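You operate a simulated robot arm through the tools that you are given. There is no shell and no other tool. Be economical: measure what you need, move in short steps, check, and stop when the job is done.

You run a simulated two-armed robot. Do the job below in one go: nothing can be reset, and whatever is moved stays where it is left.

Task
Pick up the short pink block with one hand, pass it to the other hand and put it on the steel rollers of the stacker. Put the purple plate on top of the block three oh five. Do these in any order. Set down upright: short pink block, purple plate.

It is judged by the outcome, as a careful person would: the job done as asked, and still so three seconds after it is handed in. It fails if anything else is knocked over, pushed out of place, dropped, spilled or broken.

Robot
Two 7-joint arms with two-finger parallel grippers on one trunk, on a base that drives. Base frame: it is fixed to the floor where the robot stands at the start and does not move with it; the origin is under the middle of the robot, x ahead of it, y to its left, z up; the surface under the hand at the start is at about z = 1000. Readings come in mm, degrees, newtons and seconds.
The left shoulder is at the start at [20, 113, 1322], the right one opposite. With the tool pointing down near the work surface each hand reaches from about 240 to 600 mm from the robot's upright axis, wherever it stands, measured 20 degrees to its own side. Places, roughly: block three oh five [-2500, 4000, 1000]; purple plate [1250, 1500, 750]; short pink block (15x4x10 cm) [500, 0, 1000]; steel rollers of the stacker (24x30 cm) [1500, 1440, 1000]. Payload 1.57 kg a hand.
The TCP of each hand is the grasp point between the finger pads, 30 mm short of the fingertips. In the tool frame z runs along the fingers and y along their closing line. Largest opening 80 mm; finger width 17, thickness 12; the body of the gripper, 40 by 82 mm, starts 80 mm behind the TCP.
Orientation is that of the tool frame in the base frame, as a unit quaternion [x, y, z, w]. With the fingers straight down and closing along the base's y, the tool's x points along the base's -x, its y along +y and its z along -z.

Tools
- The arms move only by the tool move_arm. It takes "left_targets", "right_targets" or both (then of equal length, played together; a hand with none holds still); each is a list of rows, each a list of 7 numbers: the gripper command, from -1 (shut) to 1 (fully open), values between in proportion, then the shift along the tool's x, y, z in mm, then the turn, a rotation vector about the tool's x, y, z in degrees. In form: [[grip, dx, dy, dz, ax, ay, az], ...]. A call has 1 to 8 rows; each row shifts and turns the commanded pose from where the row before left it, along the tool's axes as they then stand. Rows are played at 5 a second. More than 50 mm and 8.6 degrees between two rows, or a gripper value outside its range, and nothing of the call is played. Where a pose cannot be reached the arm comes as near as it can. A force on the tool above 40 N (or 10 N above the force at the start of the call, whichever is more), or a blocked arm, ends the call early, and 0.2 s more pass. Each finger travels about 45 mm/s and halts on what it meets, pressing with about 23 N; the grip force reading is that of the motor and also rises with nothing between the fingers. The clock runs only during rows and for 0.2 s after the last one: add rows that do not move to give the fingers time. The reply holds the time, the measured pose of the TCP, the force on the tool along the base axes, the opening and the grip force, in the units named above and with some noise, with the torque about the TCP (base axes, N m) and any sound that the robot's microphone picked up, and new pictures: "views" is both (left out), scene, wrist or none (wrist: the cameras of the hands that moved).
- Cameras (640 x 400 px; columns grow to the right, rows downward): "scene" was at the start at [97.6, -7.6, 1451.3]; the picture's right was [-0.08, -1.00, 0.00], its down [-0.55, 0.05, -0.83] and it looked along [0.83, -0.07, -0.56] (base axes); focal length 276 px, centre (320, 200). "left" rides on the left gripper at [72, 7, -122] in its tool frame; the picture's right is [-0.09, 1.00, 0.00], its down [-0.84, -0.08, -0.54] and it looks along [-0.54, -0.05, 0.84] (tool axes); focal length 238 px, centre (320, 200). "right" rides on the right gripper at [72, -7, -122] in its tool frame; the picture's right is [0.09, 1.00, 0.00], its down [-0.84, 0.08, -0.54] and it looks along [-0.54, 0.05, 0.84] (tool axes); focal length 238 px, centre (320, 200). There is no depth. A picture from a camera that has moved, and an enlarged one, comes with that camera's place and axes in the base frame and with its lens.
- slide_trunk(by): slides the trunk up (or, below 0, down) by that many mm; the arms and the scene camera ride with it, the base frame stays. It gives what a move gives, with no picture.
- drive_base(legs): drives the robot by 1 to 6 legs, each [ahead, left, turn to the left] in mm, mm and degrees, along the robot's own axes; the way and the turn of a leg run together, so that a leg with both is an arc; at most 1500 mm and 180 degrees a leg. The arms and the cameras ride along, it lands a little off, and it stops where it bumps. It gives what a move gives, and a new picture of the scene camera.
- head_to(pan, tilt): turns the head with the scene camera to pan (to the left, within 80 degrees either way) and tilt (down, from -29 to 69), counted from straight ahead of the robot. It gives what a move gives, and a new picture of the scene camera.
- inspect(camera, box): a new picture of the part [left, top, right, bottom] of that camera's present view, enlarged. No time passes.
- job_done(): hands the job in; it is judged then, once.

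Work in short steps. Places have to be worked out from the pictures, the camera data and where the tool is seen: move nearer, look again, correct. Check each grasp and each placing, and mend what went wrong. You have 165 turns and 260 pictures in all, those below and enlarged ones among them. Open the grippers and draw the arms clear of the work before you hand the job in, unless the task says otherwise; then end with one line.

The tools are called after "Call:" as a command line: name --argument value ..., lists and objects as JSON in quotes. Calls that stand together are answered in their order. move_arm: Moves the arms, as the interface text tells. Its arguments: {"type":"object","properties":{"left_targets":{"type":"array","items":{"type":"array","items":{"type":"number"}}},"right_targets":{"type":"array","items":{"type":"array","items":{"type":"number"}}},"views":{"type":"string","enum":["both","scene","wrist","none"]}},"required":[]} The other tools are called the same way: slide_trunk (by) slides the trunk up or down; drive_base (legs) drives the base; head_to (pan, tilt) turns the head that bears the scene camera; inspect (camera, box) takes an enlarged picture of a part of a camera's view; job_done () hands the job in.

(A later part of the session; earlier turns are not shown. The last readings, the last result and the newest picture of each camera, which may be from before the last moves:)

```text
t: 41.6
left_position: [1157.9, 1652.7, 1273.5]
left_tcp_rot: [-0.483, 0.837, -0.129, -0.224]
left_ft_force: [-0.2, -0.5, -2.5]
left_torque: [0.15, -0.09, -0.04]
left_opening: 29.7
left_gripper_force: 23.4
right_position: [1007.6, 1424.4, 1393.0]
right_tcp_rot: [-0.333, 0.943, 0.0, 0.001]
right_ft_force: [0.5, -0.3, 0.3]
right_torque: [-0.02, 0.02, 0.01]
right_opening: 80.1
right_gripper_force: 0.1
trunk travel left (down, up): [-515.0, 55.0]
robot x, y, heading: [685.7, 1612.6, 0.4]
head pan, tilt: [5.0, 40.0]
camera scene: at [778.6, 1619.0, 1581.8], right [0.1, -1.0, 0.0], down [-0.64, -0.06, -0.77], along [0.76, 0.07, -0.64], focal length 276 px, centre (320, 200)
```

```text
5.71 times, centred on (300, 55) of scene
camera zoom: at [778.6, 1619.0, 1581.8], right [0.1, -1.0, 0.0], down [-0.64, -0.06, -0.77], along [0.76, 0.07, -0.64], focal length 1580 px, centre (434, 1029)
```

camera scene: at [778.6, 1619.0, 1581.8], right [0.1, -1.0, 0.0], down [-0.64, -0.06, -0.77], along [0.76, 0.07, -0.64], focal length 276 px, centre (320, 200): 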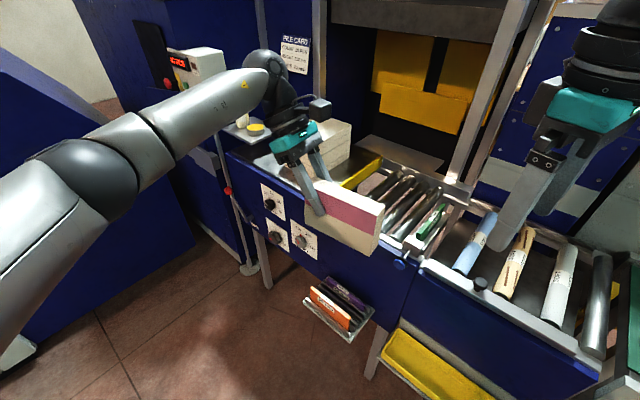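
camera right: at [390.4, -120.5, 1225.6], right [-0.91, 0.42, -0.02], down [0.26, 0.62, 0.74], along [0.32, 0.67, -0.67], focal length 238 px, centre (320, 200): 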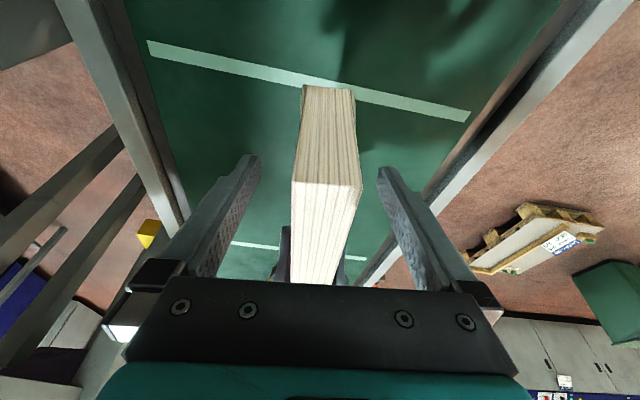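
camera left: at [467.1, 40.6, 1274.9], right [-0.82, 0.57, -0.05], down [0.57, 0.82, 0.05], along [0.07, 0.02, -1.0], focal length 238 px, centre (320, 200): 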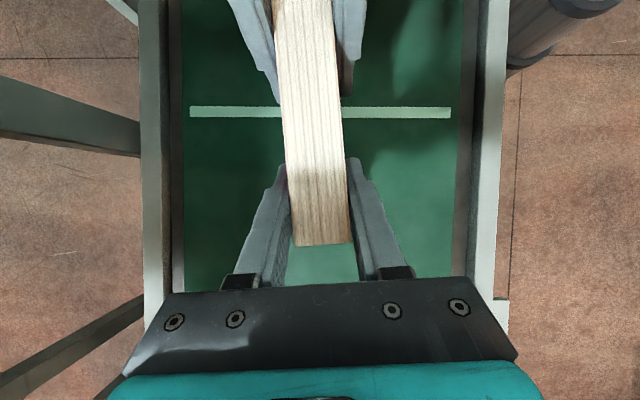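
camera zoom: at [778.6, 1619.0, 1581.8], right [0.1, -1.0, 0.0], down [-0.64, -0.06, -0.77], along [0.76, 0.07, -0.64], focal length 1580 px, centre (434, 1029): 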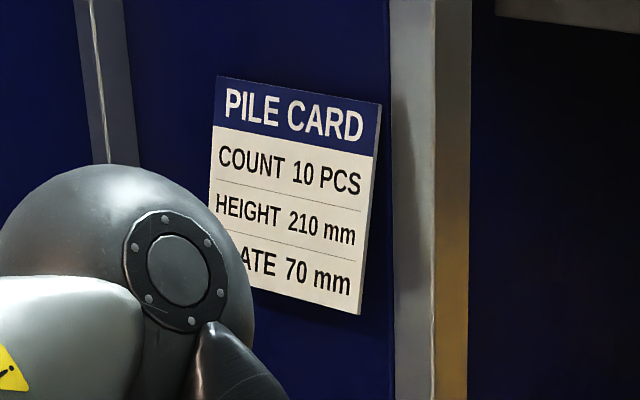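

Four steel rollers lie between the yellow bar and the green plate, centred near (1487, 1424), and the purple "50 mm" plate stands in the rack at about (1230, 1590). I drive in to about (957, 1551), so the left hand can reach over the rollers with the column clear of the rack.

Call:
drive_base --legs '[[272, -60, -3]]'

Call:
head_to --pan -10 --tilt 50

Call:
inspect --camera "left" --box '[0, 0, 640, 400]'

```text
t: 43.6
left_position: [1432.0, 1563.3, 1273.7]
left_tcp_rot: [-0.46, 0.85, -0.123, -0.227]
left_ft_force: [-1.1, -0.3, -4.3]
left_torque: [0.11, -0.03, 0.02]
left_opening: 29.6
left_gripper_force: 23.2
right_position: [1270.7, 1345.2, 1392.8]
right_tcp_rot: [-0.307, 0.952, 0.0, 0.0]
right_ft_force: [-0.4, 0.0, 0.9]
right_torque: [0.01, 0.02, 0.01]
right_opening: 79.9
right_gripper_force: 0.1
trunk travel left (down, up): [-515.0, 55.0]
robot x, y, heading: [955.1, 1547.2, -2.7]
head pan, tilt: [5.0, 40.0]
camera scene: at [1052.8, 1549.7, 1581.8], right [0.04, -1.0, 0.0], down [-0.64, -0.03, -0.77], along [0.77, 0.03, -0.64], focal length 276 px, centre (320, 200)
```

scene: 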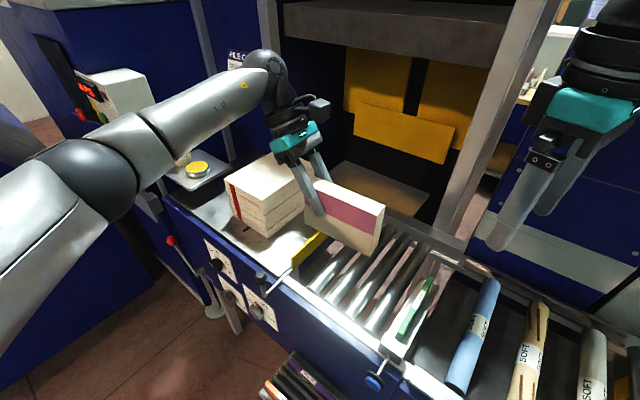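

```text
t: 44.3
left_position: [1431.0, 1563.8, 1273.9]
left_tcp_rot: [-0.461, 0.849, -0.124, -0.227]
left_ft_force: [-0.5, -0.1, -3.2]
left_torque: [0.1, -0.12, 0.03]
left_opening: 29.8
left_gripper_force: 22.5
right_position: [1271.6, 1345.5, 1393.0]
right_tcp_rot: [-0.307, 0.952, 0.0, 0.001]
right_ft_force: [0.2, -0.5, 0.3]
right_torque: [-0.02, 0.01, 0.0]
right_opening: 80.1
right_gripper_force: 0.1
trunk travel left (down, up): [-515.0, 55.0]
robot x, y, heading: [957.1, 1546.1, -2.5]
head pan, tilt: [-10.0, 50.0]
camera scene: at [1042.1, 1529.7, 1567.7], right [-0.22, -0.98, 0.0], down [-0.75, 0.17, -0.64], along [0.63, -0.14, -0.77], focal length 276 px, centre (320, 200)
```

scene: 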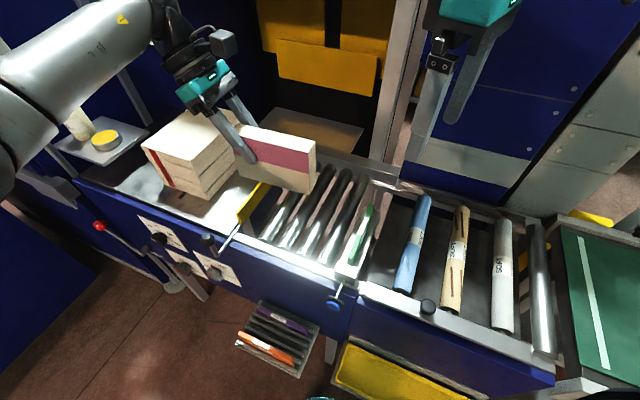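

```text
1.00 times, centred on (320, 200) of left (not enlarged: the box is as wide or as high as the picture)
camera zoom: at [1425.8, 1566.5, 1414.8], right [-0.79, 0.61, -0.05], down [0.61, 0.79, 0.05], along [0.07, 0.01, -1.0], focal length 238 px, centre (320, 200)
```

zoom: 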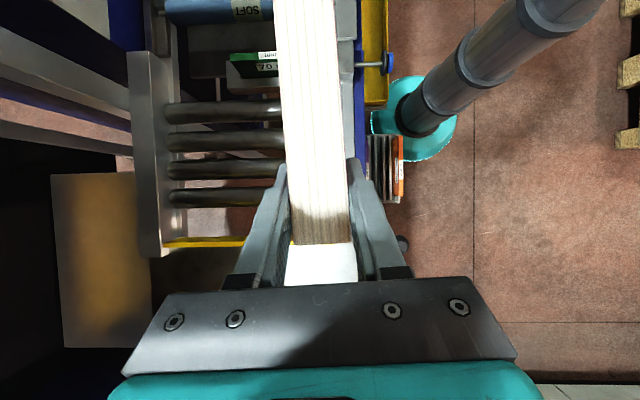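

I'm in place. The book centre is at about (1409, 1530); I shift the hand by (34, -70) so it comes over the middle of the four steel rollers, nearer the front rail.

Call:
move_arm --left_targets '[[-1, 17.3, -33.5, 10, 0, 0, 0], [-1, 17.3, -33.5, 10, 0, 0, 0], [-1, 0, 0, 0, 0, 0, 0]]'

```text
t: 45.1
left_position: [1466.1, 1493.9, 1273.9]
left_tcp_rot: [-0.46, 0.849, -0.123, -0.227]
left_ft_force: [-0.3, 0.6, -3.3]
left_torque: [0.07, -0.08, 0.02]
left_opening: 29.7
left_gripper_force: 23.0
right_position: [1270.6, 1346.4, 1394.0]
right_tcp_rot: [-0.307, 0.952, 0.0, 0.0]
right_ft_force: [0.1, -0.2, -0.7]
right_torque: [-0.05, 0.01, 0.01]
right_opening: 80.1
right_gripper_force: 0.1
trunk travel left (down, up): [-515.0, 55.0]
robot x, y, heading: [959.5, 1548.8, -2.5]
head pan, tilt: [-10.0, 50.0]
camera scene: at [1042.5, 1531.1, 1567.6], right [-0.22, -0.98, 0.0], down [-0.75, 0.17, -0.64], along [0.63, -0.14, -0.77], focal length 276 px, centre (320, 200)
camera left: at [1460.1, 1497.0, 1414.3], right [-0.79, 0.61, -0.05], down [0.61, 0.79, 0.05], along [0.07, 0.01, -1.0], focal length 238 px, centre (320, 200)
```

scene: 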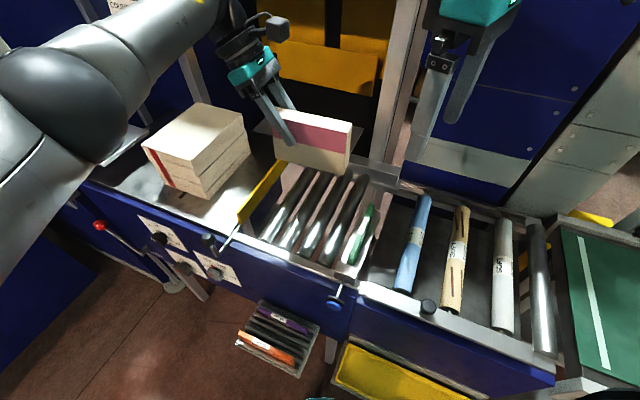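
left: 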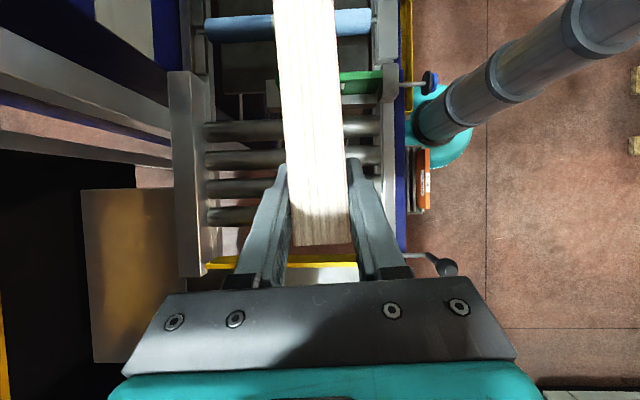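

The book is over the rollers; its centre needs ~8 mm more toward the yellow bar. I correct that and lower the trunk by 130 mm, then look.

Call:
move_arm --left_targets '[[-1, -7, 0, -4, 0, 0, 0], [-1, 0, 0, 0, 0, 0, 0]]' --views "none"

Call:
slide_trunk --by -130

Call:
inspect --camera "scene" --box '[160, 60, 480, 260]'

Call:
inspect --camera "left" --box '[0, 0, 640, 400]'

```text
t: 45.7
left_position: [1470.4, 1499.5, 1272.9]
left_tcp_rot: [-0.46, 0.85, -0.123, -0.228]
left_ft_force: [0.4, 0.0, -3.2]
left_torque: [0.1, -0.07, -0.01]
left_opening: 29.8
left_gripper_force: 22.9
right_position: [1270.7, 1344.7, 1393.4]
right_tcp_rot: [-0.307, 0.952, 0.0, 0.0]
right_ft_force: [0.2, -0.3, 0.2]
right_torque: [-0.01, 0.0, -0.01]
right_opening: 79.9
right_gripper_force: 0.0
trunk travel left (down, up): [-515.0, 55.0]
robot x, y, heading: [960.7, 1546.2, -2.9]
head pan, tilt: [-10.0, 50.0]
```

```text
t: 47.3
left_position: [1471.4, 1498.5, 1144.5]
left_tcp_rot: [-0.46, 0.849, -0.123, -0.227]
left_ft_force: [0.1, -0.2, -2.8]
left_torque: [0.11, -0.06, -0.02]
left_opening: 29.7
left_gripper_force: 23.3
right_position: [1271.3, 1344.8, 1261.9]
right_tcp_rot: [-0.308, 0.951, 0.0, 0.001]
right_ft_force: [0.0, -0.3, 0.2]
right_torque: [0.0, 0.03, -0.01]
right_opening: 80.0
right_gripper_force: 0.1
trunk travel left (down, up): [-385.0, 185.0]
robot x, y, heading: [957.6, 1550.6, -2.9]
head pan, tilt: [-10.0, 50.0]
```

```text
2.00 times, centred on (320, 160) of scene
camera zoom: at [1042.3, 1529.5, 1437.7], right [-0.22, -0.98, 0.0], down [-0.75, 0.17, -0.64], along [0.63, -0.14, -0.77], focal length 553 px, centre (320, 280)
```

zoom: 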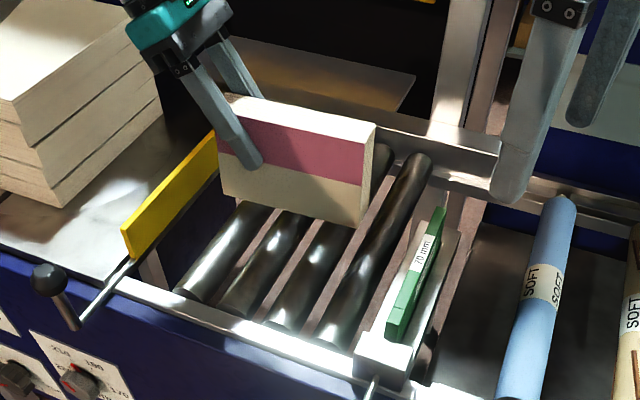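

```text
1.00 times, centred on (320, 200) of left (not enlarged: the box is as wide or as high as the picture)
camera zoom: at [1464.2, 1502.4, 1284.8], right [-0.79, 0.61, -0.05], down [0.61, 0.79, 0.05], along [0.07, 0.01, -1.0], focal length 238 px, centre (320, 200)
```

zoom: 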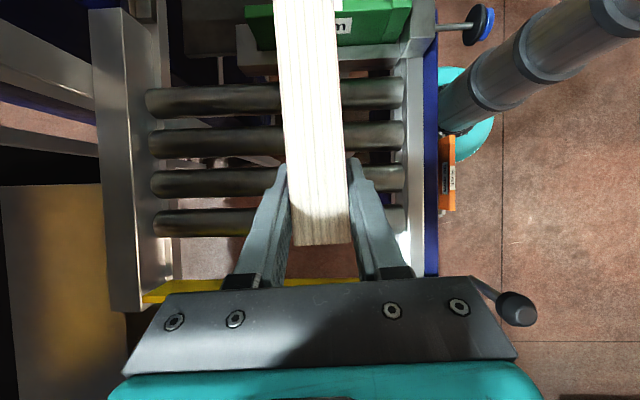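

The rollers and guide bars clear the book by 35 mm or more on each side. I lower the trunk another 50 mm, then go down in small arm steps until it touches.

Call:
slide_trunk --by -50

Call:
inspect --camera "scene" --box '[160, 60, 480, 260]'

```text
t: 48.2
left_position: [1469.3, 1500.7, 1093.6]
left_tcp_rot: [-0.46, 0.849, -0.123, -0.228]
left_ft_force: [0.5, 0.1, -2.5]
left_torque: [0.12, -0.06, 0.0]
left_opening: 29.8
left_gripper_force: 23.5
right_position: [1270.9, 1345.7, 1213.2]
right_tcp_rot: [-0.308, 0.952, 0.0, 0.0]
right_ft_force: [0.3, 0.3, 0.3]
right_torque: [-0.01, 0.0, -0.03]
right_opening: 80.2
right_gripper_force: 0.1
trunk travel left (down, up): [-335.0, 235.0]
robot x, y, heading: [958.6, 1551.1, -2.4]
head pan, tilt: [-10.0, 50.0]
```

```text
2.00 times, centred on (320, 160) of scene
camera zoom: at [1042.2, 1529.5, 1387.7], right [-0.22, -0.98, 0.0], down [-0.75, 0.17, -0.64], along [0.63, -0.14, -0.77], focal length 553 px, centre (320, 280)
```

zoom: 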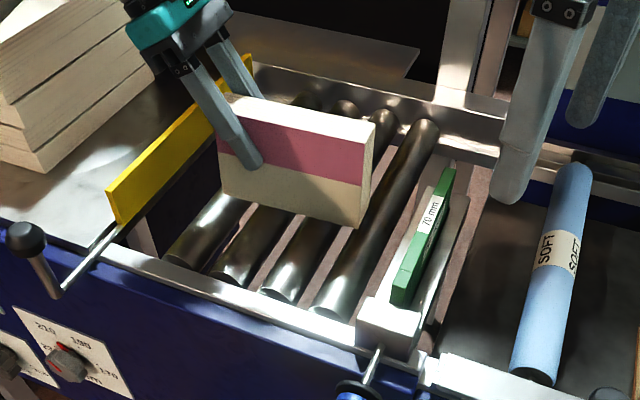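

Call:
move_arm --left_targets '[[-1, -2, 0, 3.46, 0, 0, 0], [-1, -2, 0, 3.46, 0, 0, 0], [-1, -2, 0, 3.46, 0, 0, 0], [-1, -1.5, 0, 2.6, 0, 0, 0], [-1, 0, 0, 0, 0, 0, 0]]' --views "none"

Call:
inspect --camera "scene" --box '[220, 80, 380, 220]'

```text
t: 49.4
left_position: [1469.0, 1499.8, 1079.0]
left_tcp_rot: [-0.46, 0.849, -0.124, -0.228]
left_ft_force: [0.0, -0.2, -3.6]
left_torque: [0.14, -0.06, 0.03]
left_opening: 29.8
left_gripper_force: 23.4
right_position: [1271.2, 1345.3, 1213.1]
right_tcp_rot: [-0.308, 0.951, 0.001, 0.001]
right_ft_force: [-0.3, -0.3, -0.1]
right_torque: [-0.03, 0.01, -0.02]
right_opening: 79.9
right_gripper_force: 0.1
trunk travel left (down, up): [-335.0, 235.0]
robot x, y, heading: [957.0, 1545.4, -2.6]
head pan, tilt: [-10.0, 50.0]
```

```text
2.86 times, centred on (300, 150) of scene
camera zoom: at [1042.4, 1529.5, 1387.6], right [-0.22, -0.98, 0.0], down [-0.75, 0.17, -0.64], along [0.63, -0.14, -0.77], focal length 790 px, centre (377, 343)
```

zoom: 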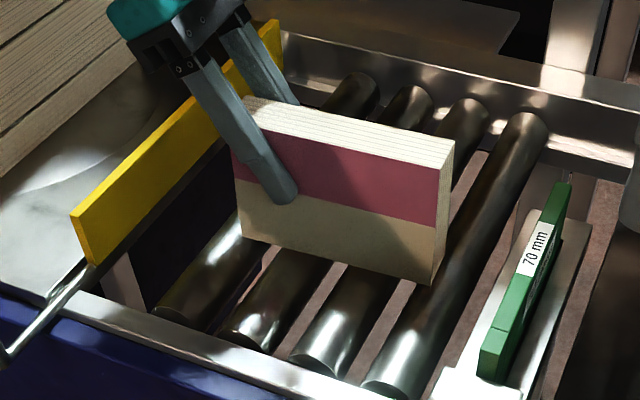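

No contact yet (force unchanged). I continue down in 2 mm steps.

Call:
move_arm --left_targets '[[-1, -1, 0, 1.73, 0, 0, 0], [-1, -1, 0, 1.73, 0, 0, 0], [-1, -1, 0, 1.73, 0, 0, 0], [-1, 0, 0, 0, 0, 0, 0]]' --views "none"

Call:
move_arm --left_targets '[[-1, -1, 0, 1.73, 0, 0, 0], [-1, 0, 0, 0, 0, 0, 0]]' --views "none"

```text
t: 50.4
left_position: [1470.5, 1499.2, 1074.3]
left_tcp_rot: [-0.461, 0.849, -0.124, -0.228]
left_ft_force: [0.7, 0.3, -3.2]
left_torque: [0.09, -0.09, 0.0]
left_opening: 29.8
left_gripper_force: 23.4
right_position: [1270.8, 1345.2, 1212.7]
right_tcp_rot: [-0.308, 0.951, 0.0, 0.0]
right_ft_force: [0.2, 0.3, -0.8]
right_torque: [0.01, 0.0, 0.02]
right_opening: 79.9
right_gripper_force: 0.1
trunk travel left (down, up): [-335.0, 235.0]
robot x, y, heading: [955.3, 1545.4, -2.8]
head pan, tilt: [-10.0, 50.0]
```

```text
t: 51.0
left_position: [1470.4, 1498.2, 1074.0]
left_tcp_rot: [-0.46, 0.849, -0.125, -0.227]
left_ft_force: [0.3, 1.1, 5.9]
left_torque: [-0.41, 0.43, 0.05]
left_opening: 29.8
left_gripper_force: 23.1
right_position: [1270.3, 1344.9, 1213.6]
right_tcp_rot: [-0.307, 0.952, 0.0, 0.0]
right_ft_force: [0.0, -0.2, 1.2]
right_torque: [-0.01, 0.02, 0.05]
right_opening: 80.1
right_gripper_force: 0.1
trunk travel left (down, up): [-335.0, 235.0]
robot x, y, heading: [956.8, 1546.6, -2.7]
head pan, tilt: [-10.0, 50.0]
```

Contact, at the far end first — the book leans by under a degree. I level it with a 0.7° turn and go down 1 mm more.

Call:
move_arm --left_targets '[[-1, 0, 0, 0, 0, 0.7, 0], [-1, -0.5, 0, 0.87, 0, 0, 0], [-1, 0, 0, 0, 0, 0, 0]]' --views "none"

Call:
inspect --camera "scene" --box '[220, 80, 380, 220]'

```text
t: 51.8
left_position: [1469.1, 1498.5, 1072.2]
left_tcp_rot: [-0.459, 0.848, -0.128, -0.232]
left_ft_force: [1.8, 1.4, 20.7]
left_torque: [0.29, 0.14, -0.05]
left_opening: 29.8
left_gripper_force: 23.0
right_position: [1269.6, 1344.9, 1214.0]
right_tcp_rot: [-0.307, 0.952, 0.0, 0.0]
right_ft_force: [0.5, 0.3, -0.3]
right_torque: [-0.01, 0.01, 0.0]
right_opening: 80.3
right_gripper_force: 0.0
trunk travel left (down, up): [-335.0, 235.0]
robot x, y, heading: [957.4, 1546.4, -2.6]
head pan, tilt: [-10.0, 50.0]
```

```text
2.86 times, centred on (300, 150) of scene
camera zoom: at [1040.8, 1529.8, 1387.9], right [-0.22, -0.98, 0.0], down [-0.75, 0.17, -0.64], along [0.63, -0.14, -0.77], focal length 790 px, centre (377, 343)
```

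zoom: 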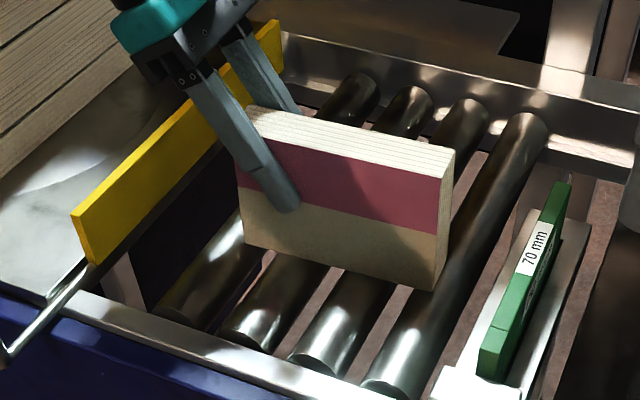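

It now bears flat (torque small). I ease off 0.8 mm and open the left hand.

Call:
move_arm --left_targets '[[-1, 0.4, 0, -0.7, 0, 0, 0], [-1, 0, 0, 0, 0, 0, 0], [0.3, 0, 0, 0, 0, 0, 0], [0.7, 0, 0, 0, 0, 0, 0], [0.7, 0, 0, 0, 0, 0, 0], [0.7, 0, 0, 0, 0, 0, 0]]'

```text
t: 53.2
left_position: [1468.9, 1499.4, 1071.1]
left_tcp_rot: [-0.459, 0.848, -0.125, -0.233]
left_ft_force: [0.0, -0.5, -0.4]
left_torque: [0.03, -0.03, 0.0]
left_opening: 68.2
left_gripper_force: 0.1
right_position: [1270.7, 1344.2, 1213.1]
right_tcp_rot: [-0.307, 0.952, 0.0, 0.001]
right_ft_force: [0.3, -0.8, 0.0]
right_torque: [-0.01, 0.02, -0.05]
right_opening: 80.0
right_gripper_force: 0.2
trunk travel left (down, up): [-335.0, 235.0]
robot x, y, heading: [956.6, 1547.9, -2.3]
head pan, tilt: [-10.0, 50.0]
camera scene: at [1042.3, 1529.5, 1387.6], right [-0.22, -0.98, 0.0], down [-0.75, 0.17, -0.64], along [0.63, -0.14, -0.77], focal length 276 px, centre (320, 200)
camera left: at [1465.1, 1503.5, 1212.0], right [-0.79, 0.61, -0.05], down [0.61, 0.79, 0.04], along [0.06, 0.0, -1.0], focal length 238 px, centre (320, 200)
```

scene: 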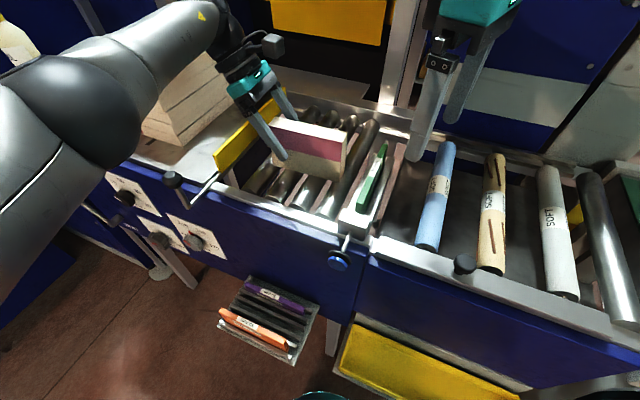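
left: 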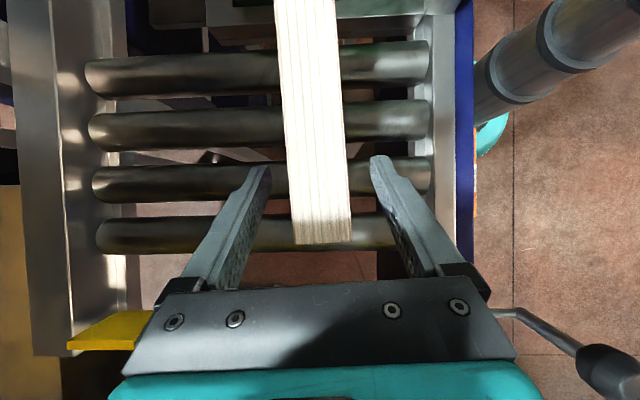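

The book stands by itself on the rollers. I withdraw the left hand along its axis and then raise the trunk a bit.

Call:
move_arm --left_targets '[[0.7, 0, 0, -20, 0, 0, 0], [0.7, 5, 0, -40, 0, 0, 0], [0.7, 10, 0, -45, 0, 0, 0], [0.7, 0, 0, -45, 0, 0, 0], [0.7, 0, 0, -20, 0, 0, 0]]'

```text
t: 54.4
left_position: [1474.9, 1568.0, 1213.8]
left_tcp_rot: [-0.459, 0.848, -0.126, -0.233]
left_ft_force: [-0.6, -0.2, -0.1]
left_torque: [0.03, -0.01, 0.04]
left_opening: 68.2
left_gripper_force: 0.0
left hand out of reach, approached as far as the arm can: row 2, 3, 4, 5
right_position: [1271.5, 1343.6, 1213.2]
right_tcp_rot: [-0.307, 0.952, 0.0, 0.0]
right_ft_force: [0.5, -0.7, -0.3]
right_torque: [-0.02, 0.02, 0.04]
right_opening: 79.9
right_gripper_force: 0.1
trunk travel left (down, up): [-335.0, 235.0]
robot x, y, heading: [956.7, 1544.9, -2.8]
head pan, tilt: [-10.0, 50.0]
camera scene: at [1042.3, 1529.0, 1387.6], right [-0.22, -0.98, 0.0], down [-0.75, 0.17, -0.64], along [0.63, -0.14, -0.77], focal length 276 px, centre (320, 200)
camera left: at [1470.1, 1572.6, 1354.8], right [-0.79, 0.61, -0.05], down [0.61, 0.79, 0.04], along [0.06, 0.0, -1.0], focal length 238 px, centre (320, 200)
```

scene: 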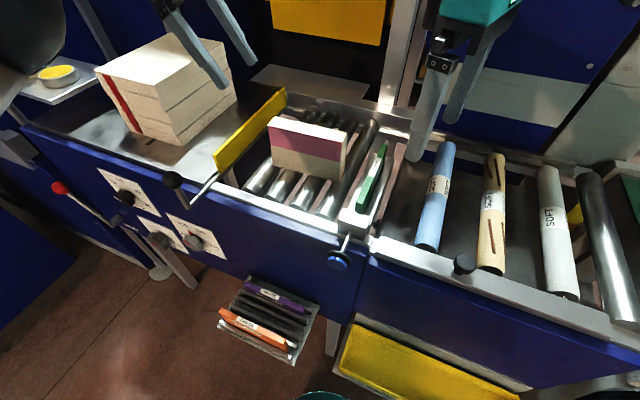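
left: 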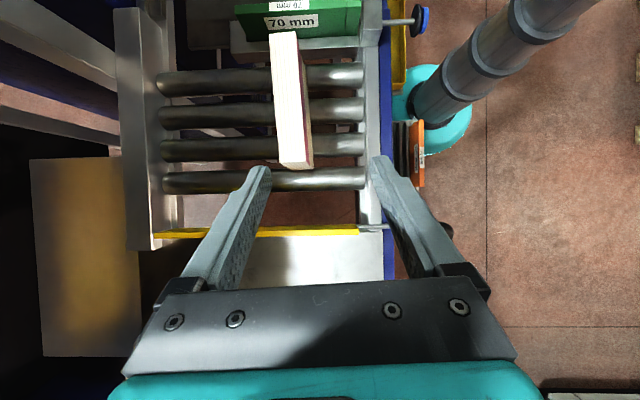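

The book stands well. Now the purple plate in the rack; I zoom in to measure it and its gap to the wall.

Call:
inspect --camera "scene" --box '[200, 260, 340, 370]'

```text
3.64 times, centred on (270, 315) of scene
camera zoom: at [1042.3, 1529.0, 1387.6], right [-0.22, -0.98, 0.0], down [-0.75, 0.17, -0.64], along [0.63, -0.14, -0.77], focal length 1006 px, centre (502, -218)
```

zoom: 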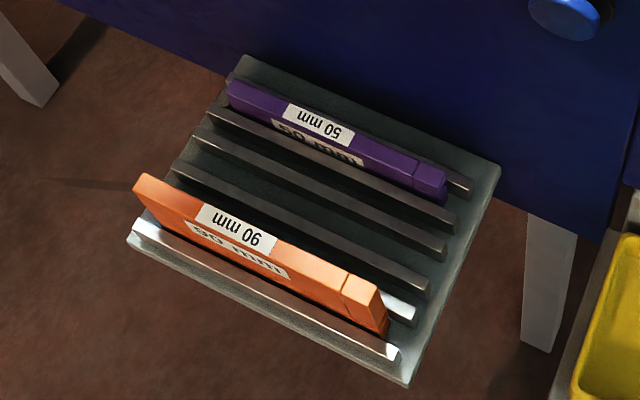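

The plate's top lies near (1288, 1577) at z≈785 with only ~25 mm to the wall, so I need a better look. I bring the left hand upright, back off, and drive it above the rack.

Call:
move_arm --left_targets '[[0.7, 0, 0, -10, 0, -7.7, 0], [0.7, 0, 0, -10, 0, -7.7, 0], [0.7, 0, 0, -10, 0, -7.7, 0], [0.7, 0, 0, -10, 0, -7.6, 0], [0.7, 0, 0, 0, 0, 0, 0]]' --views "none"

Call:
drive_base --legs '[[-150, 0, 0]]'

```text
t: 55.6
left_position: [1494.3, 1576.3, 1256.6]
left_tcp_rot: [-0.476, 0.88, 0.002, 0.0]
left_ft_force: [0.4, -1.3, 0.3]
left_torque: [0.02, 0.01, 0.04]
left_opening: 68.2
left_gripper_force: 0.2
left hand out of reach, approached as far as the arm can: row 2, 3, 4
right_position: [1270.0, 1344.7, 1213.5]
right_tcp_rot: [-0.307, 0.952, 0.001, 0.0]
right_ft_force: [0.4, -0.2, 0.1]
right_torque: [-0.04, 0.0, -0.01]
right_opening: 80.2
right_gripper_force: 0.1
trunk travel left (down, up): [-335.0, 235.0]
robot x, y, heading: [958.1, 1547.4, -2.7]
head pan, tilt: [-10.0, 50.0]
```

```text
t: 57.0
left_position: [1340.4, 1582.4, 1256.9]
left_tcp_rot: [-0.477, 0.879, 0.001, 0.0]
left_ft_force: [-0.7, -0.1, 0.0]
left_torque: [0.02, -0.01, -0.01]
left_opening: 67.9
left_gripper_force: 0.0
right_position: [1117.9, 1351.8, 1213.8]
right_tcp_rot: [-0.307, 0.952, 0.0, 0.001]
right_ft_force: [-0.2, 0.3, 0.0]
right_torque: [0.01, -0.04, 0.0]
right_opening: 80.1
right_gripper_force: 0.0
trunk travel left (down, up): [-335.0, 235.0]
robot x, y, heading: [805.1, 1551.9, -2.4]
head pan, tilt: [-10.0, 50.0]
camera scene: at [889.5, 1536.5, 1387.7], right [-0.22, -0.98, 0.0], down [-0.75, 0.17, -0.64], along [0.63, -0.14, -0.77], focal length 276 px, centre (320, 200)
```

scene: 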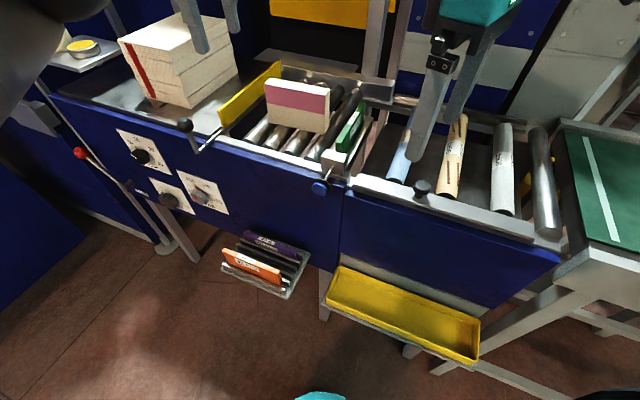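

I bring the left hand over the rack at z ≈ 1080, a bit on the robot's side of the wall, and look down with its camera.

Call:
move_arm --left_targets '[[0.7, 19, 44, 0, 0, 0, 0], [0.7, 19, 44, 0, 0, 0, 0], [0.7, 0, 0, 45, 0, 0, 0], [0.7, 0, 0, 45, 0, 0, 0], [0.7, 0, 0, 45, 0, 0, 0], [0.7, 0, 0, 40, 0, 0, 0], [0.7, 0, 0, 0, 0, 0, 0]]'

```text
t: 58.6
left_position: [1247.9, 1601.0, 1081.1]
left_tcp_rot: [-0.476, 0.879, 0.001, -0.001]
left_ft_force: [0.2, -1.2, 0.2]
left_torque: [0.01, 0.0, 0.01]
left_opening: 67.9
left_gripper_force: 0.1
right_position: [1120.0, 1351.5, 1212.7]
right_tcp_rot: [-0.307, 0.952, 0.0, 0.0]
right_ft_force: [0.2, -0.5, -0.2]
right_torque: [-0.01, 0.02, -0.02]
right_opening: 80.2
right_gripper_force: 0.0
trunk travel left (down, up): [-335.0, 235.0]
robot x, y, heading: [807.7, 1550.6, -2.6]
head pan, tilt: [-10.0, 50.0]
camera scene: at [890.4, 1536.5, 1387.7], right [-0.22, -0.98, 0.0], down [-0.75, 0.17, -0.64], along [0.63, -0.14, -0.77], focal length 276 px, centre (320, 200)
camera left: at [1204.7, 1544.4, 1201.7], right [-0.78, 0.62, 0.0], down [0.52, 0.66, 0.54], along [0.34, 0.43, -0.84], focal length 238 px, centre (320, 200)
```

scene: 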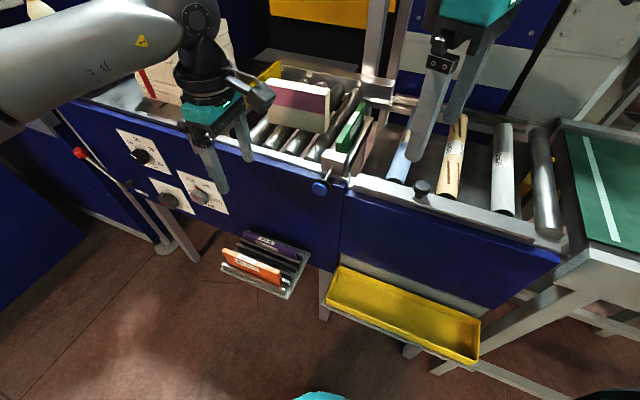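
left: 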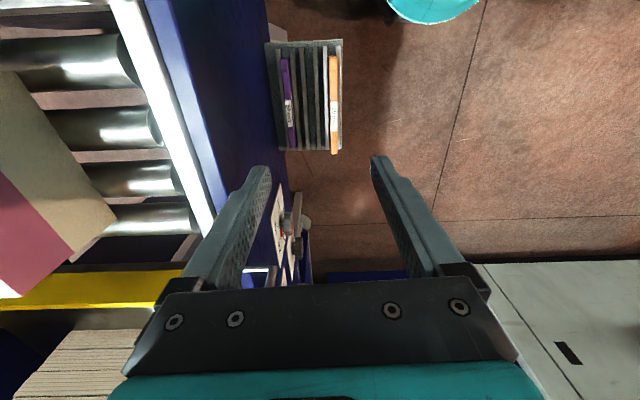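

Call:
inspect --camera "left" --box '[240, 20, 370, 180]'

```text
2.50 times, centred on (305, 100) of left
camera zoom: at [1204.7, 1544.4, 1201.7], right [-0.78, 0.62, 0.0], down [0.52, 0.66, 0.54], along [0.34, 0.43, -0.84], focal length 596 px, centre (358, 450)
```

zoom: 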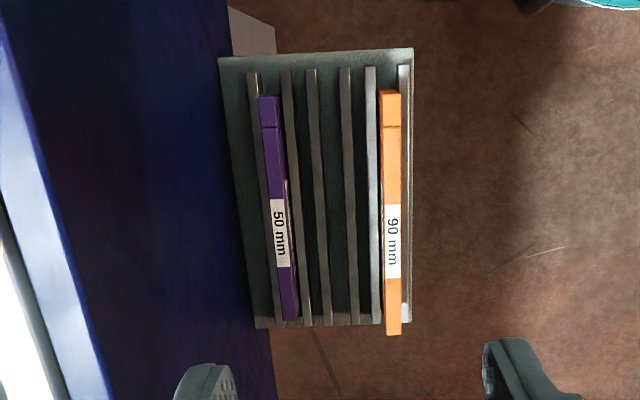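

From above: the plate runs at 53.6°, its middle near (1305, 1583), ~34 mm from the wall – the gripper body needs a slight 8° lean away from the wall. I first pull the right hand back and up, then line up the left one 30 mm short of the plate.

Call:
move_arm --right_targets '[[1, 30, 0, -25, 0, 0, 0], [1, 30, 0, -25, 0, 0, 0], [1, 30, 0, -25, 0, 0, 0], [1, 0, 0, -25, 0, 0, 0], [1, 0, 0, 0, 0, 0, 0]]' --left_targets '[[0.2, 0, 0, 0, 0, 0, 3.3], [0.2, -2, -30, 0, 4, 0, 0], [0.2, 0, 0, 0, 4, 0, 0], [0.2, 0, 0, 0, 0, 0, 0], [0.2, 0, 0, 0, 0, 0, 0]]' --views "scene"

Call:
slide_trunk --by -180

Call:
inspect --camera "left" --box '[0, 0, 640, 400]'

Call:
inspect --camera "scene" --box '[0, 0, 640, 400]'

```text
t: 59.8
left_position: [1272.6, 1583.3, 1080.3]
left_tcp_rot: [-0.45, 0.891, -0.061, 0.031]
left_ft_force: [-0.6, 0.8, -0.3]
left_torque: [-0.02, 0.02, 0.0]
left_opening: 48.0
left_gripper_force: 0.0
right_position: [1046.8, 1298.4, 1313.2]
right_tcp_rot: [-0.308, 0.951, 0.0, 0.0]
right_ft_force: [-0.4, -0.5, 0.2]
right_torque: [0.0, 0.0, -0.02]
right_opening: 80.1
right_gripper_force: 0.0
trunk travel left (down, up): [-335.0, 235.0]
robot x, y, heading: [808.1, 1550.8, -2.6]
head pan, tilt: [-10.0, 50.0]
camera scene: at [890.2, 1536.3, 1387.7], right [-0.22, -0.98, 0.0], down [-0.75, 0.17, -0.64], along [0.63, -0.14, -0.77], focal length 276 px, centre (320, 200)
```

scene: 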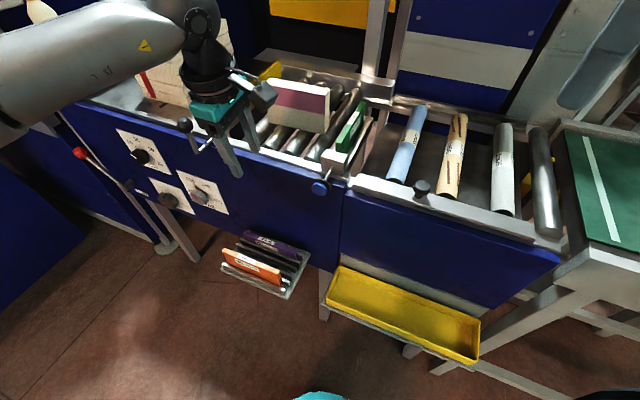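

```text
t: 61.8
left_position: [1273.6, 1583.1, 900.8]
left_tcp_rot: [-0.45, 0.891, -0.061, 0.031]
left_ft_force: [0.0, -0.1, 0.4]
left_torque: [0.01, 0.01, 0.0]
left_opening: 48.1
left_gripper_force: 0.0
right_position: [1045.9, 1298.8, 1133.1]
right_tcp_rot: [-0.307, 0.952, 0.0, 0.0]
right_ft_force: [1.4, 0.5, 0.2]
right_torque: [-0.03, -0.01, -0.01]
right_opening: 79.9
right_gripper_force: 0.1
trunk travel left (down, up): [-155.0, 415.0]
robot x, y, heading: [808.2, 1554.6, -2.7]
head pan, tilt: [-10.0, 50.0]
```

```text
1.00 times, centred on (320, 200) of left (not enlarged: the box is as wide or as high as the picture)
camera zoom: at [1212.2, 1539.9, 1020.0], right [-0.74, 0.66, -0.14], down [0.5, 0.67, 0.55], along [0.45, 0.34, -0.83], focal length 238 px, centre (320, 200)
```

zoom: 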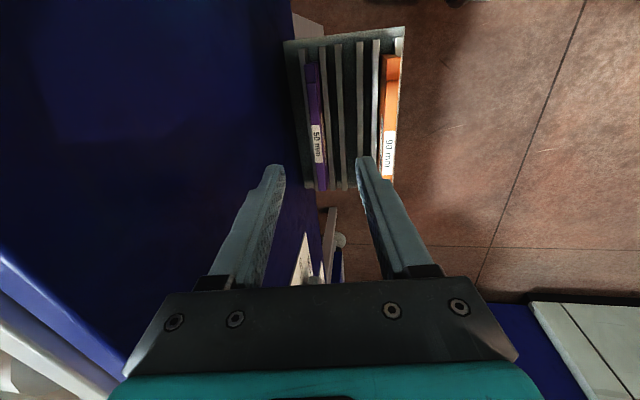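

```text
1.00 times, centred on (320, 200) of scene (not enlarged: the box is as wide or as high as the picture)
camera zoom: at [890.5, 1536.5, 1207.7], right [-0.22, -0.98, 0.0], down [-0.75, 0.17, -0.64], along [0.63, -0.14, -0.77], focal length 276 px, centre (320, 200)
```

zoom: 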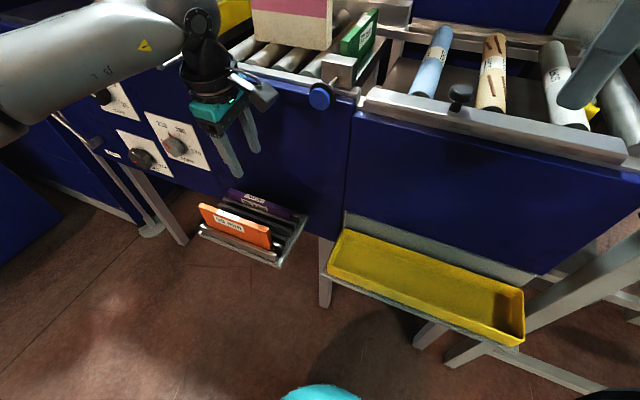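

Triangulating the label gives the plate's top at z ≈ 740 and its middle at about (1311, 1585). I narrow the opening to 32 mm, line up on the tilted approach axis and go half-way down.

Call:
move_arm --left_targets '[[-0.2, -23.8, -4.3, 0, 0, 0, 0], [-0.2, 0, 0, 35, 0, 0, 0], [-0.2, 0, 0, 35, 0, 0, 0], [-0.2, 0, 0, 0, 0, 0, 0]]'

Call:
inspect --camera "scene" --box '[170, 130, 330, 280]'

Call:
inspect --camera "left" --box '[240, 40, 420, 220]'

```text
t: 62.8
left_position: [1297.1, 1593.1, 832.1]
left_tcp_rot: [-0.449, 0.891, -0.061, 0.031]
left_ft_force: [-0.8, -0.3, 0.8]
left_torque: [-0.01, 0.03, 0.01]
left_opening: 32.1
left_gripper_force: 0.1
right_position: [1045.8, 1300.6, 1132.2]
right_tcp_rot: [-0.307, 0.952, 0.001, 0.001]
right_ft_force: [0.4, 0.3, 1.1]
right_torque: [0.01, -0.02, 0.04]
right_opening: 80.0
right_gripper_force: 0.1
trunk travel left (down, up): [-155.0, 415.0]
robot x, y, heading: [807.9, 1554.5, -2.7]
head pan, tilt: [-10.0, 50.0]
camera scene: at [890.6, 1536.5, 1207.7], right [-0.22, -0.98, 0.0], down [-0.75, 0.17, -0.64], along [0.63, -0.14, -0.77], focal length 276 px, centre (320, 200)
camera left: at [1235.8, 1550.2, 951.4], right [-0.74, 0.66, -0.14], down [0.5, 0.67, 0.55], along [0.45, 0.34, -0.83], focal length 238 px, centre (320, 200)
```

scene: 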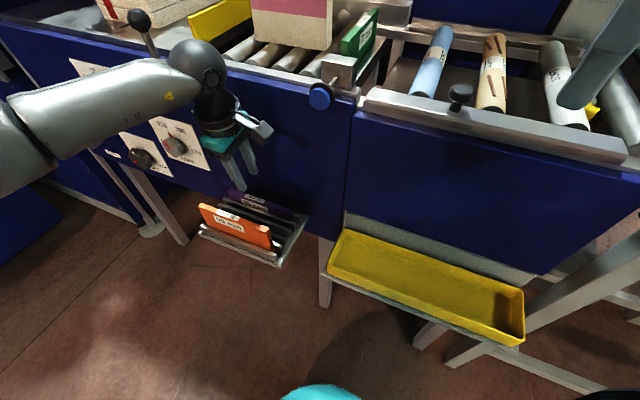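
left: 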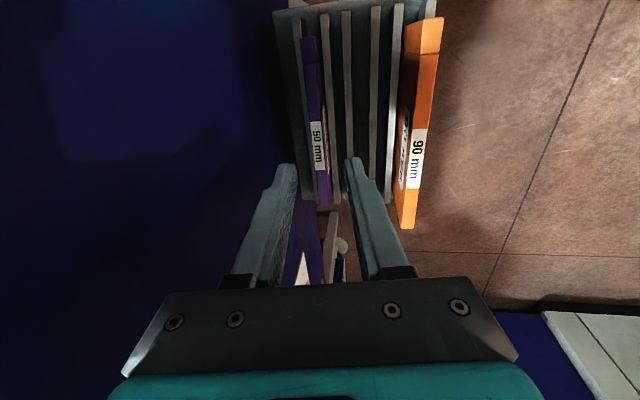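

```text
2.67 times, centred on (250, 205) of scene
camera zoom: at [890.6, 1536.5, 1207.7], right [-0.22, -0.98, 0.0], down [-0.75, 0.17, -0.64], along [0.63, -0.14, -0.77], focal length 738 px, centre (507, 187)
```

zoom: 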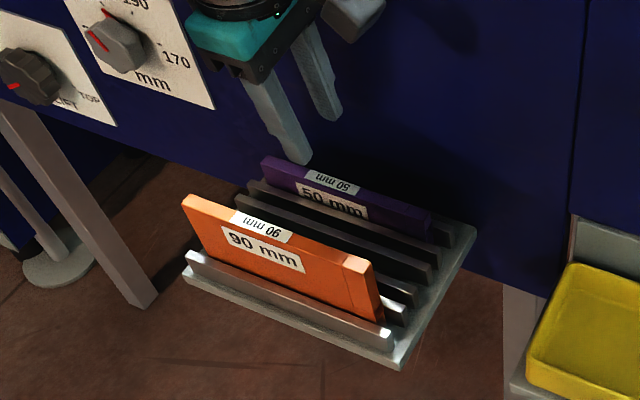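

```text
2.22 times, centred on (330, 130) of left
camera zoom: at [1235.8, 1550.2, 951.4], right [-0.74, 0.66, -0.14], down [0.5, 0.67, 0.55], along [0.45, 0.34, -0.83], focal length 530 px, centre (298, 356)
```

zoom: 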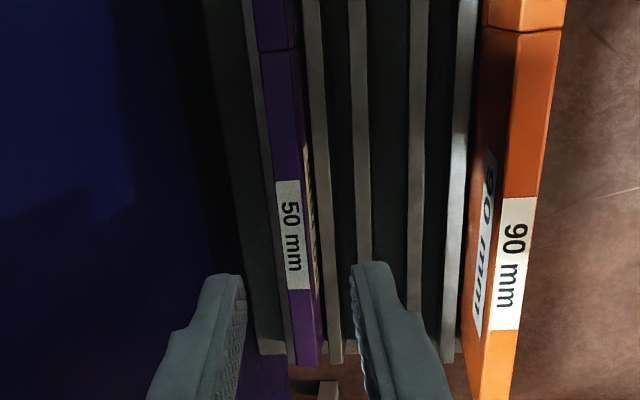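

The label sits at (1314, 1591, 740), matching. I descend along the tilted axis to bring the tips ~13 mm below the plate's top and look before closing.

Call:
move_arm --left_targets '[[-0.2, 0, 0, 20, 0, 0, 0], [-0.2, 0, 0, 20, 0, 0, 0], [-0.2, 0, 0, 20, 0, 0, 0], [-0.2, 0, 0, 16, 0, 0, 0], [-0.2, 0, 0, 0, 0, 0, 0]]' --views "none"

Call:
inspect --camera "scene" --box '[190, 140, 310, 260]'

Call:
inspect --camera "left" --box '[240, 40, 420, 220]'

```text
t: 64.0
left_position: [1306.5, 1589.5, 758.2]
left_tcp_rot: [-0.45, 0.89, -0.061, 0.031]
left_ft_force: [-0.2, -0.4, 0.2]
left_torque: [-0.03, -0.01, 0.0]
left_opening: 31.9
left_gripper_force: 0.0
right_position: [1046.4, 1300.6, 1133.6]
right_tcp_rot: [-0.308, 0.951, 0.001, 0.001]
right_ft_force: [-0.3, -1.0, 0.2]
right_torque: [0.02, 0.0, 0.0]
right_opening: 79.9
right_gripper_force: 0.1
trunk travel left (down, up): [-155.0, 415.0]
robot x, y, heading: [805.2, 1551.4, -2.6]
head pan, tilt: [-10.0, 50.0]
```

```text
3.33 times, centred on (250, 200) of scene
camera zoom: at [890.6, 1536.4, 1207.7], right [-0.22, -0.98, 0.0], down [-0.75, 0.17, -0.64], along [0.63, -0.14, -0.77], focal length 922 px, centre (553, 200)
```

zoom: 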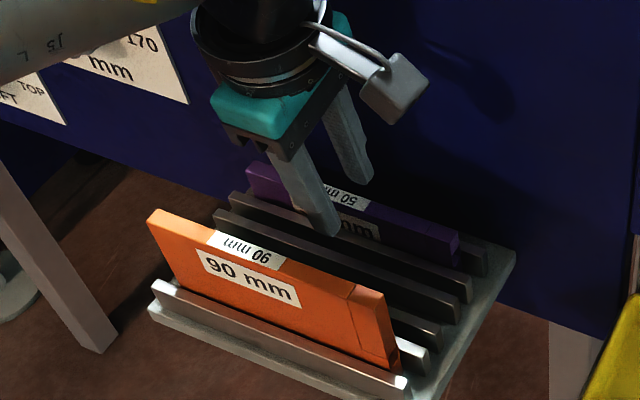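

```text
2.22 times, centred on (330, 130) of left
camera zoom: at [1245.6, 1544.8, 876.4], right [-0.74, 0.66, -0.14], down [0.5, 0.67, 0.55], along [0.45, 0.34, -0.83], focal length 530 px, centre (298, 356)
```

zoom: 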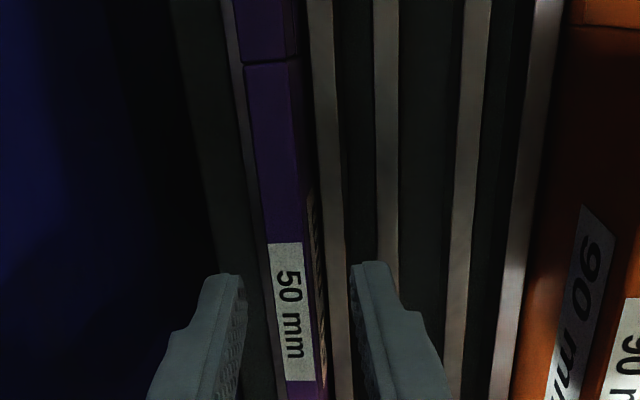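

The plate's top comes out at z ≈ 733, so the tips only just overlap it. I go 11 mm deeper in small steps, watching the force.

Call:
move_arm --left_targets '[[-0.2, 0, 0, 4, 0, 0, 0], [-0.2, 0, 0, 4, 0, 0, 0], [-0.2, 0, 0, 3, 0, 0, 0], [-0.2, 0, 0, 0, 0, 0, 0]]' --views "none"

Call:
inspect --camera "scene" --box '[200, 150, 300, 250]'

```text
t: 65.0
left_position: [1308.3, 1586.5, 746.6]
left_tcp_rot: [-0.45, 0.89, -0.062, 0.031]
left_ft_force: [0.0, -0.3, 0.3]
left_torque: [-0.02, -0.01, -0.03]
left_opening: 31.9
left_gripper_force: 0.2
right_position: [1046.4, 1300.0, 1132.8]
right_tcp_rot: [-0.308, 0.951, 0.0, 0.0]
right_ft_force: [-0.7, 0.3, 0.5]
right_torque: [0.02, 0.0, 0.0]
right_opening: 80.0
right_gripper_force: 0.1
trunk travel left (down, up): [-155.0, 415.0]
robot x, y, heading: [809.0, 1552.6, -2.8]
head pan, tilt: [-10.0, 50.0]
```

```text
4.00 times, centred on (250, 200) of scene
camera zoom: at [890.6, 1536.4, 1207.7], right [-0.22, -0.98, 0.0], down [-0.75, 0.17, -0.64], along [0.63, -0.14, -0.77], focal length 1106 px, centre (600, 200)
```

zoom: 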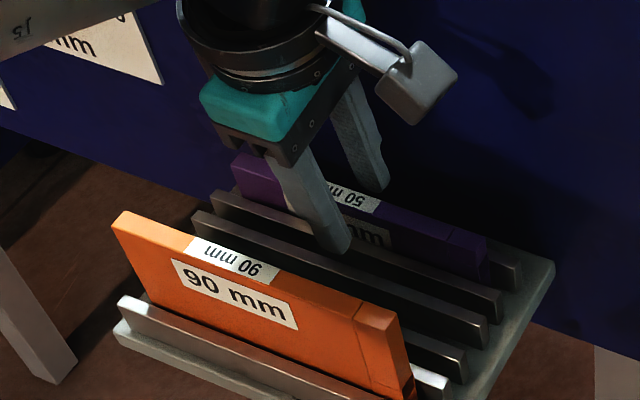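

No contact yet; tips at z ≈ 717. I close on the plate.

Call:
move_arm --left_targets '[[-0.5, 0, 0, 0, 0, 0, 0], [-1, 0, 0, 0, 0, 0, 0], [-1, 0, 0, 0, 0, 0, 0], [-1, 0, 0, 0, 0, 0, 0]]' --views "wrist"

Call:
inspect --camera "scene" --box '[200, 150, 300, 250]'

```text
t: 66.0
left_position: [1305.9, 1587.9, 746.0]
left_tcp_rot: [-0.45, 0.89, -0.06, 0.031]
left_ft_force: [-5.5, 3.4, 3.3]
left_torque: [0.18, 0.42, 0.11]
left_opening: 11.5
left_gripper_force: 23.2
right_position: [1045.2, 1299.3, 1132.8]
right_tcp_rot: [-0.308, 0.951, 0.0, 0.0]
right_ft_force: [-0.3, -0.8, -0.1]
right_torque: [0.0, 0.02, -0.02]
right_opening: 80.2
right_gripper_force: 0.0
trunk travel left (down, up): [-155.0, 415.0]
robot x, y, heading: [809.4, 1555.3, -2.4]
head pan, tilt: [-10.0, 50.0]
camera left: at [1246.4, 1543.8, 865.3], right [-0.74, 0.66, -0.13], down [0.5, 0.67, 0.55], along [0.45, 0.34, -0.83], focal length 238 px, centre (320, 200)
```

left: 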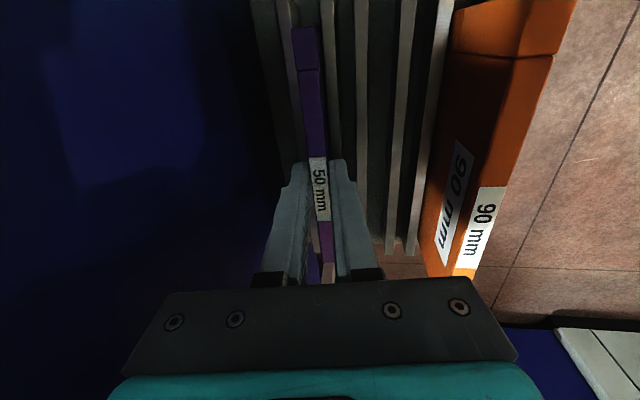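

```text
4.00 times, centred on (250, 200) of scene
camera zoom: at [889.9, 1536.7, 1207.7], right [-0.22, -0.98, 0.0], down [-0.75, 0.17, -0.64], along [0.63, -0.14, -0.77], focal length 1106 px, centre (600, 200)
```

zoom: 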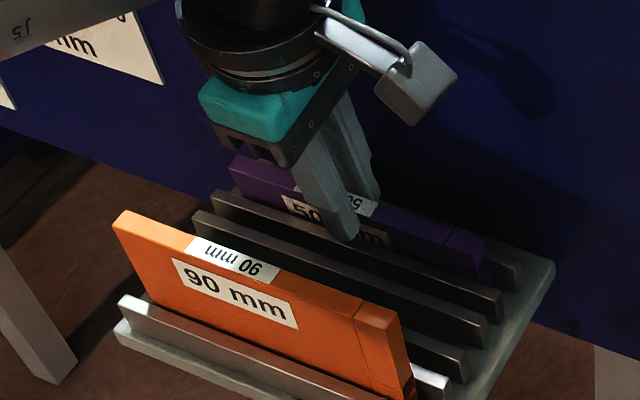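

Gripped at 11.5 mm. I lift straight up slowly.

Call:
move_arm --left_targets '[[-1, 0, -1.4, -9.9, 0, 0, 0], [-1, 0, -2.1, -14.9, 0, 0, 0], [-1, 0, -2.8, -19.8, 0, 0, 0], [-1, 0, -2.8, -19.8, 0, 0, 0], [-1, 0, 0, 0, 0, 0, 0]]' --views "wrist"

Call:
inspect --camera "scene" --box '[170, 110, 310, 250]'

```text
t: 67.2
left_position: [1308.6, 1586.7, 810.2]
left_tcp_rot: [-0.45, 0.89, -0.062, 0.031]
left_ft_force: [-0.4, -0.7, -1.2]
left_torque: [0.0, 0.01, 0.02]
left_opening: 11.7
left_gripper_force: 23.3
right_position: [1045.5, 1300.5, 1132.8]
right_tcp_rot: [-0.308, 0.952, 0.0, 0.001]
right_ft_force: [-0.9, 0.3, 0.0]
right_torque: [0.0, -0.02, 0.0]
right_opening: 80.0
right_gripper_force: 0.0
trunk travel left (down, up): [-155.0, 415.0]
robot x, y, heading: [805.8, 1552.0, -2.6]
head pan, tilt: [-10.0, 50.0]
camera left: at [1248.1, 1543.7, 930.6], right [-0.74, 0.66, -0.14], down [0.5, 0.67, 0.55], along [0.45, 0.34, -0.83], focal length 238 px, centre (320, 200)
```

left: 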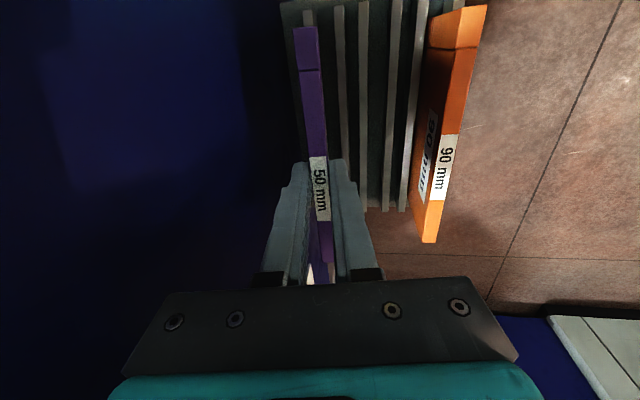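

```text
2.86 times, centred on (240, 180) of scene
camera zoom: at [890.6, 1536.5, 1207.6], right [-0.22, -0.98, 0.0], down [-0.75, 0.17, -0.64], along [0.63, -0.14, -0.77], focal length 790 px, centre (549, 257)
```

zoom: 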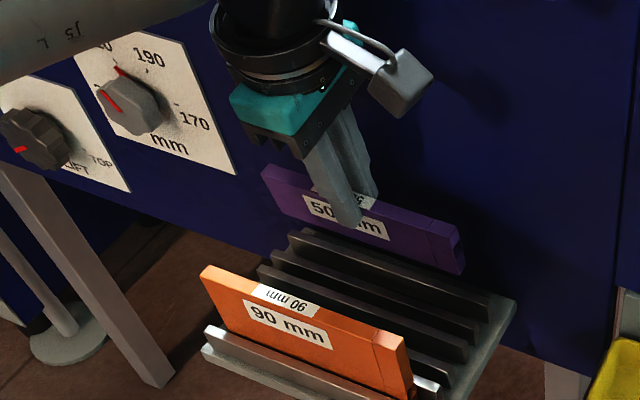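

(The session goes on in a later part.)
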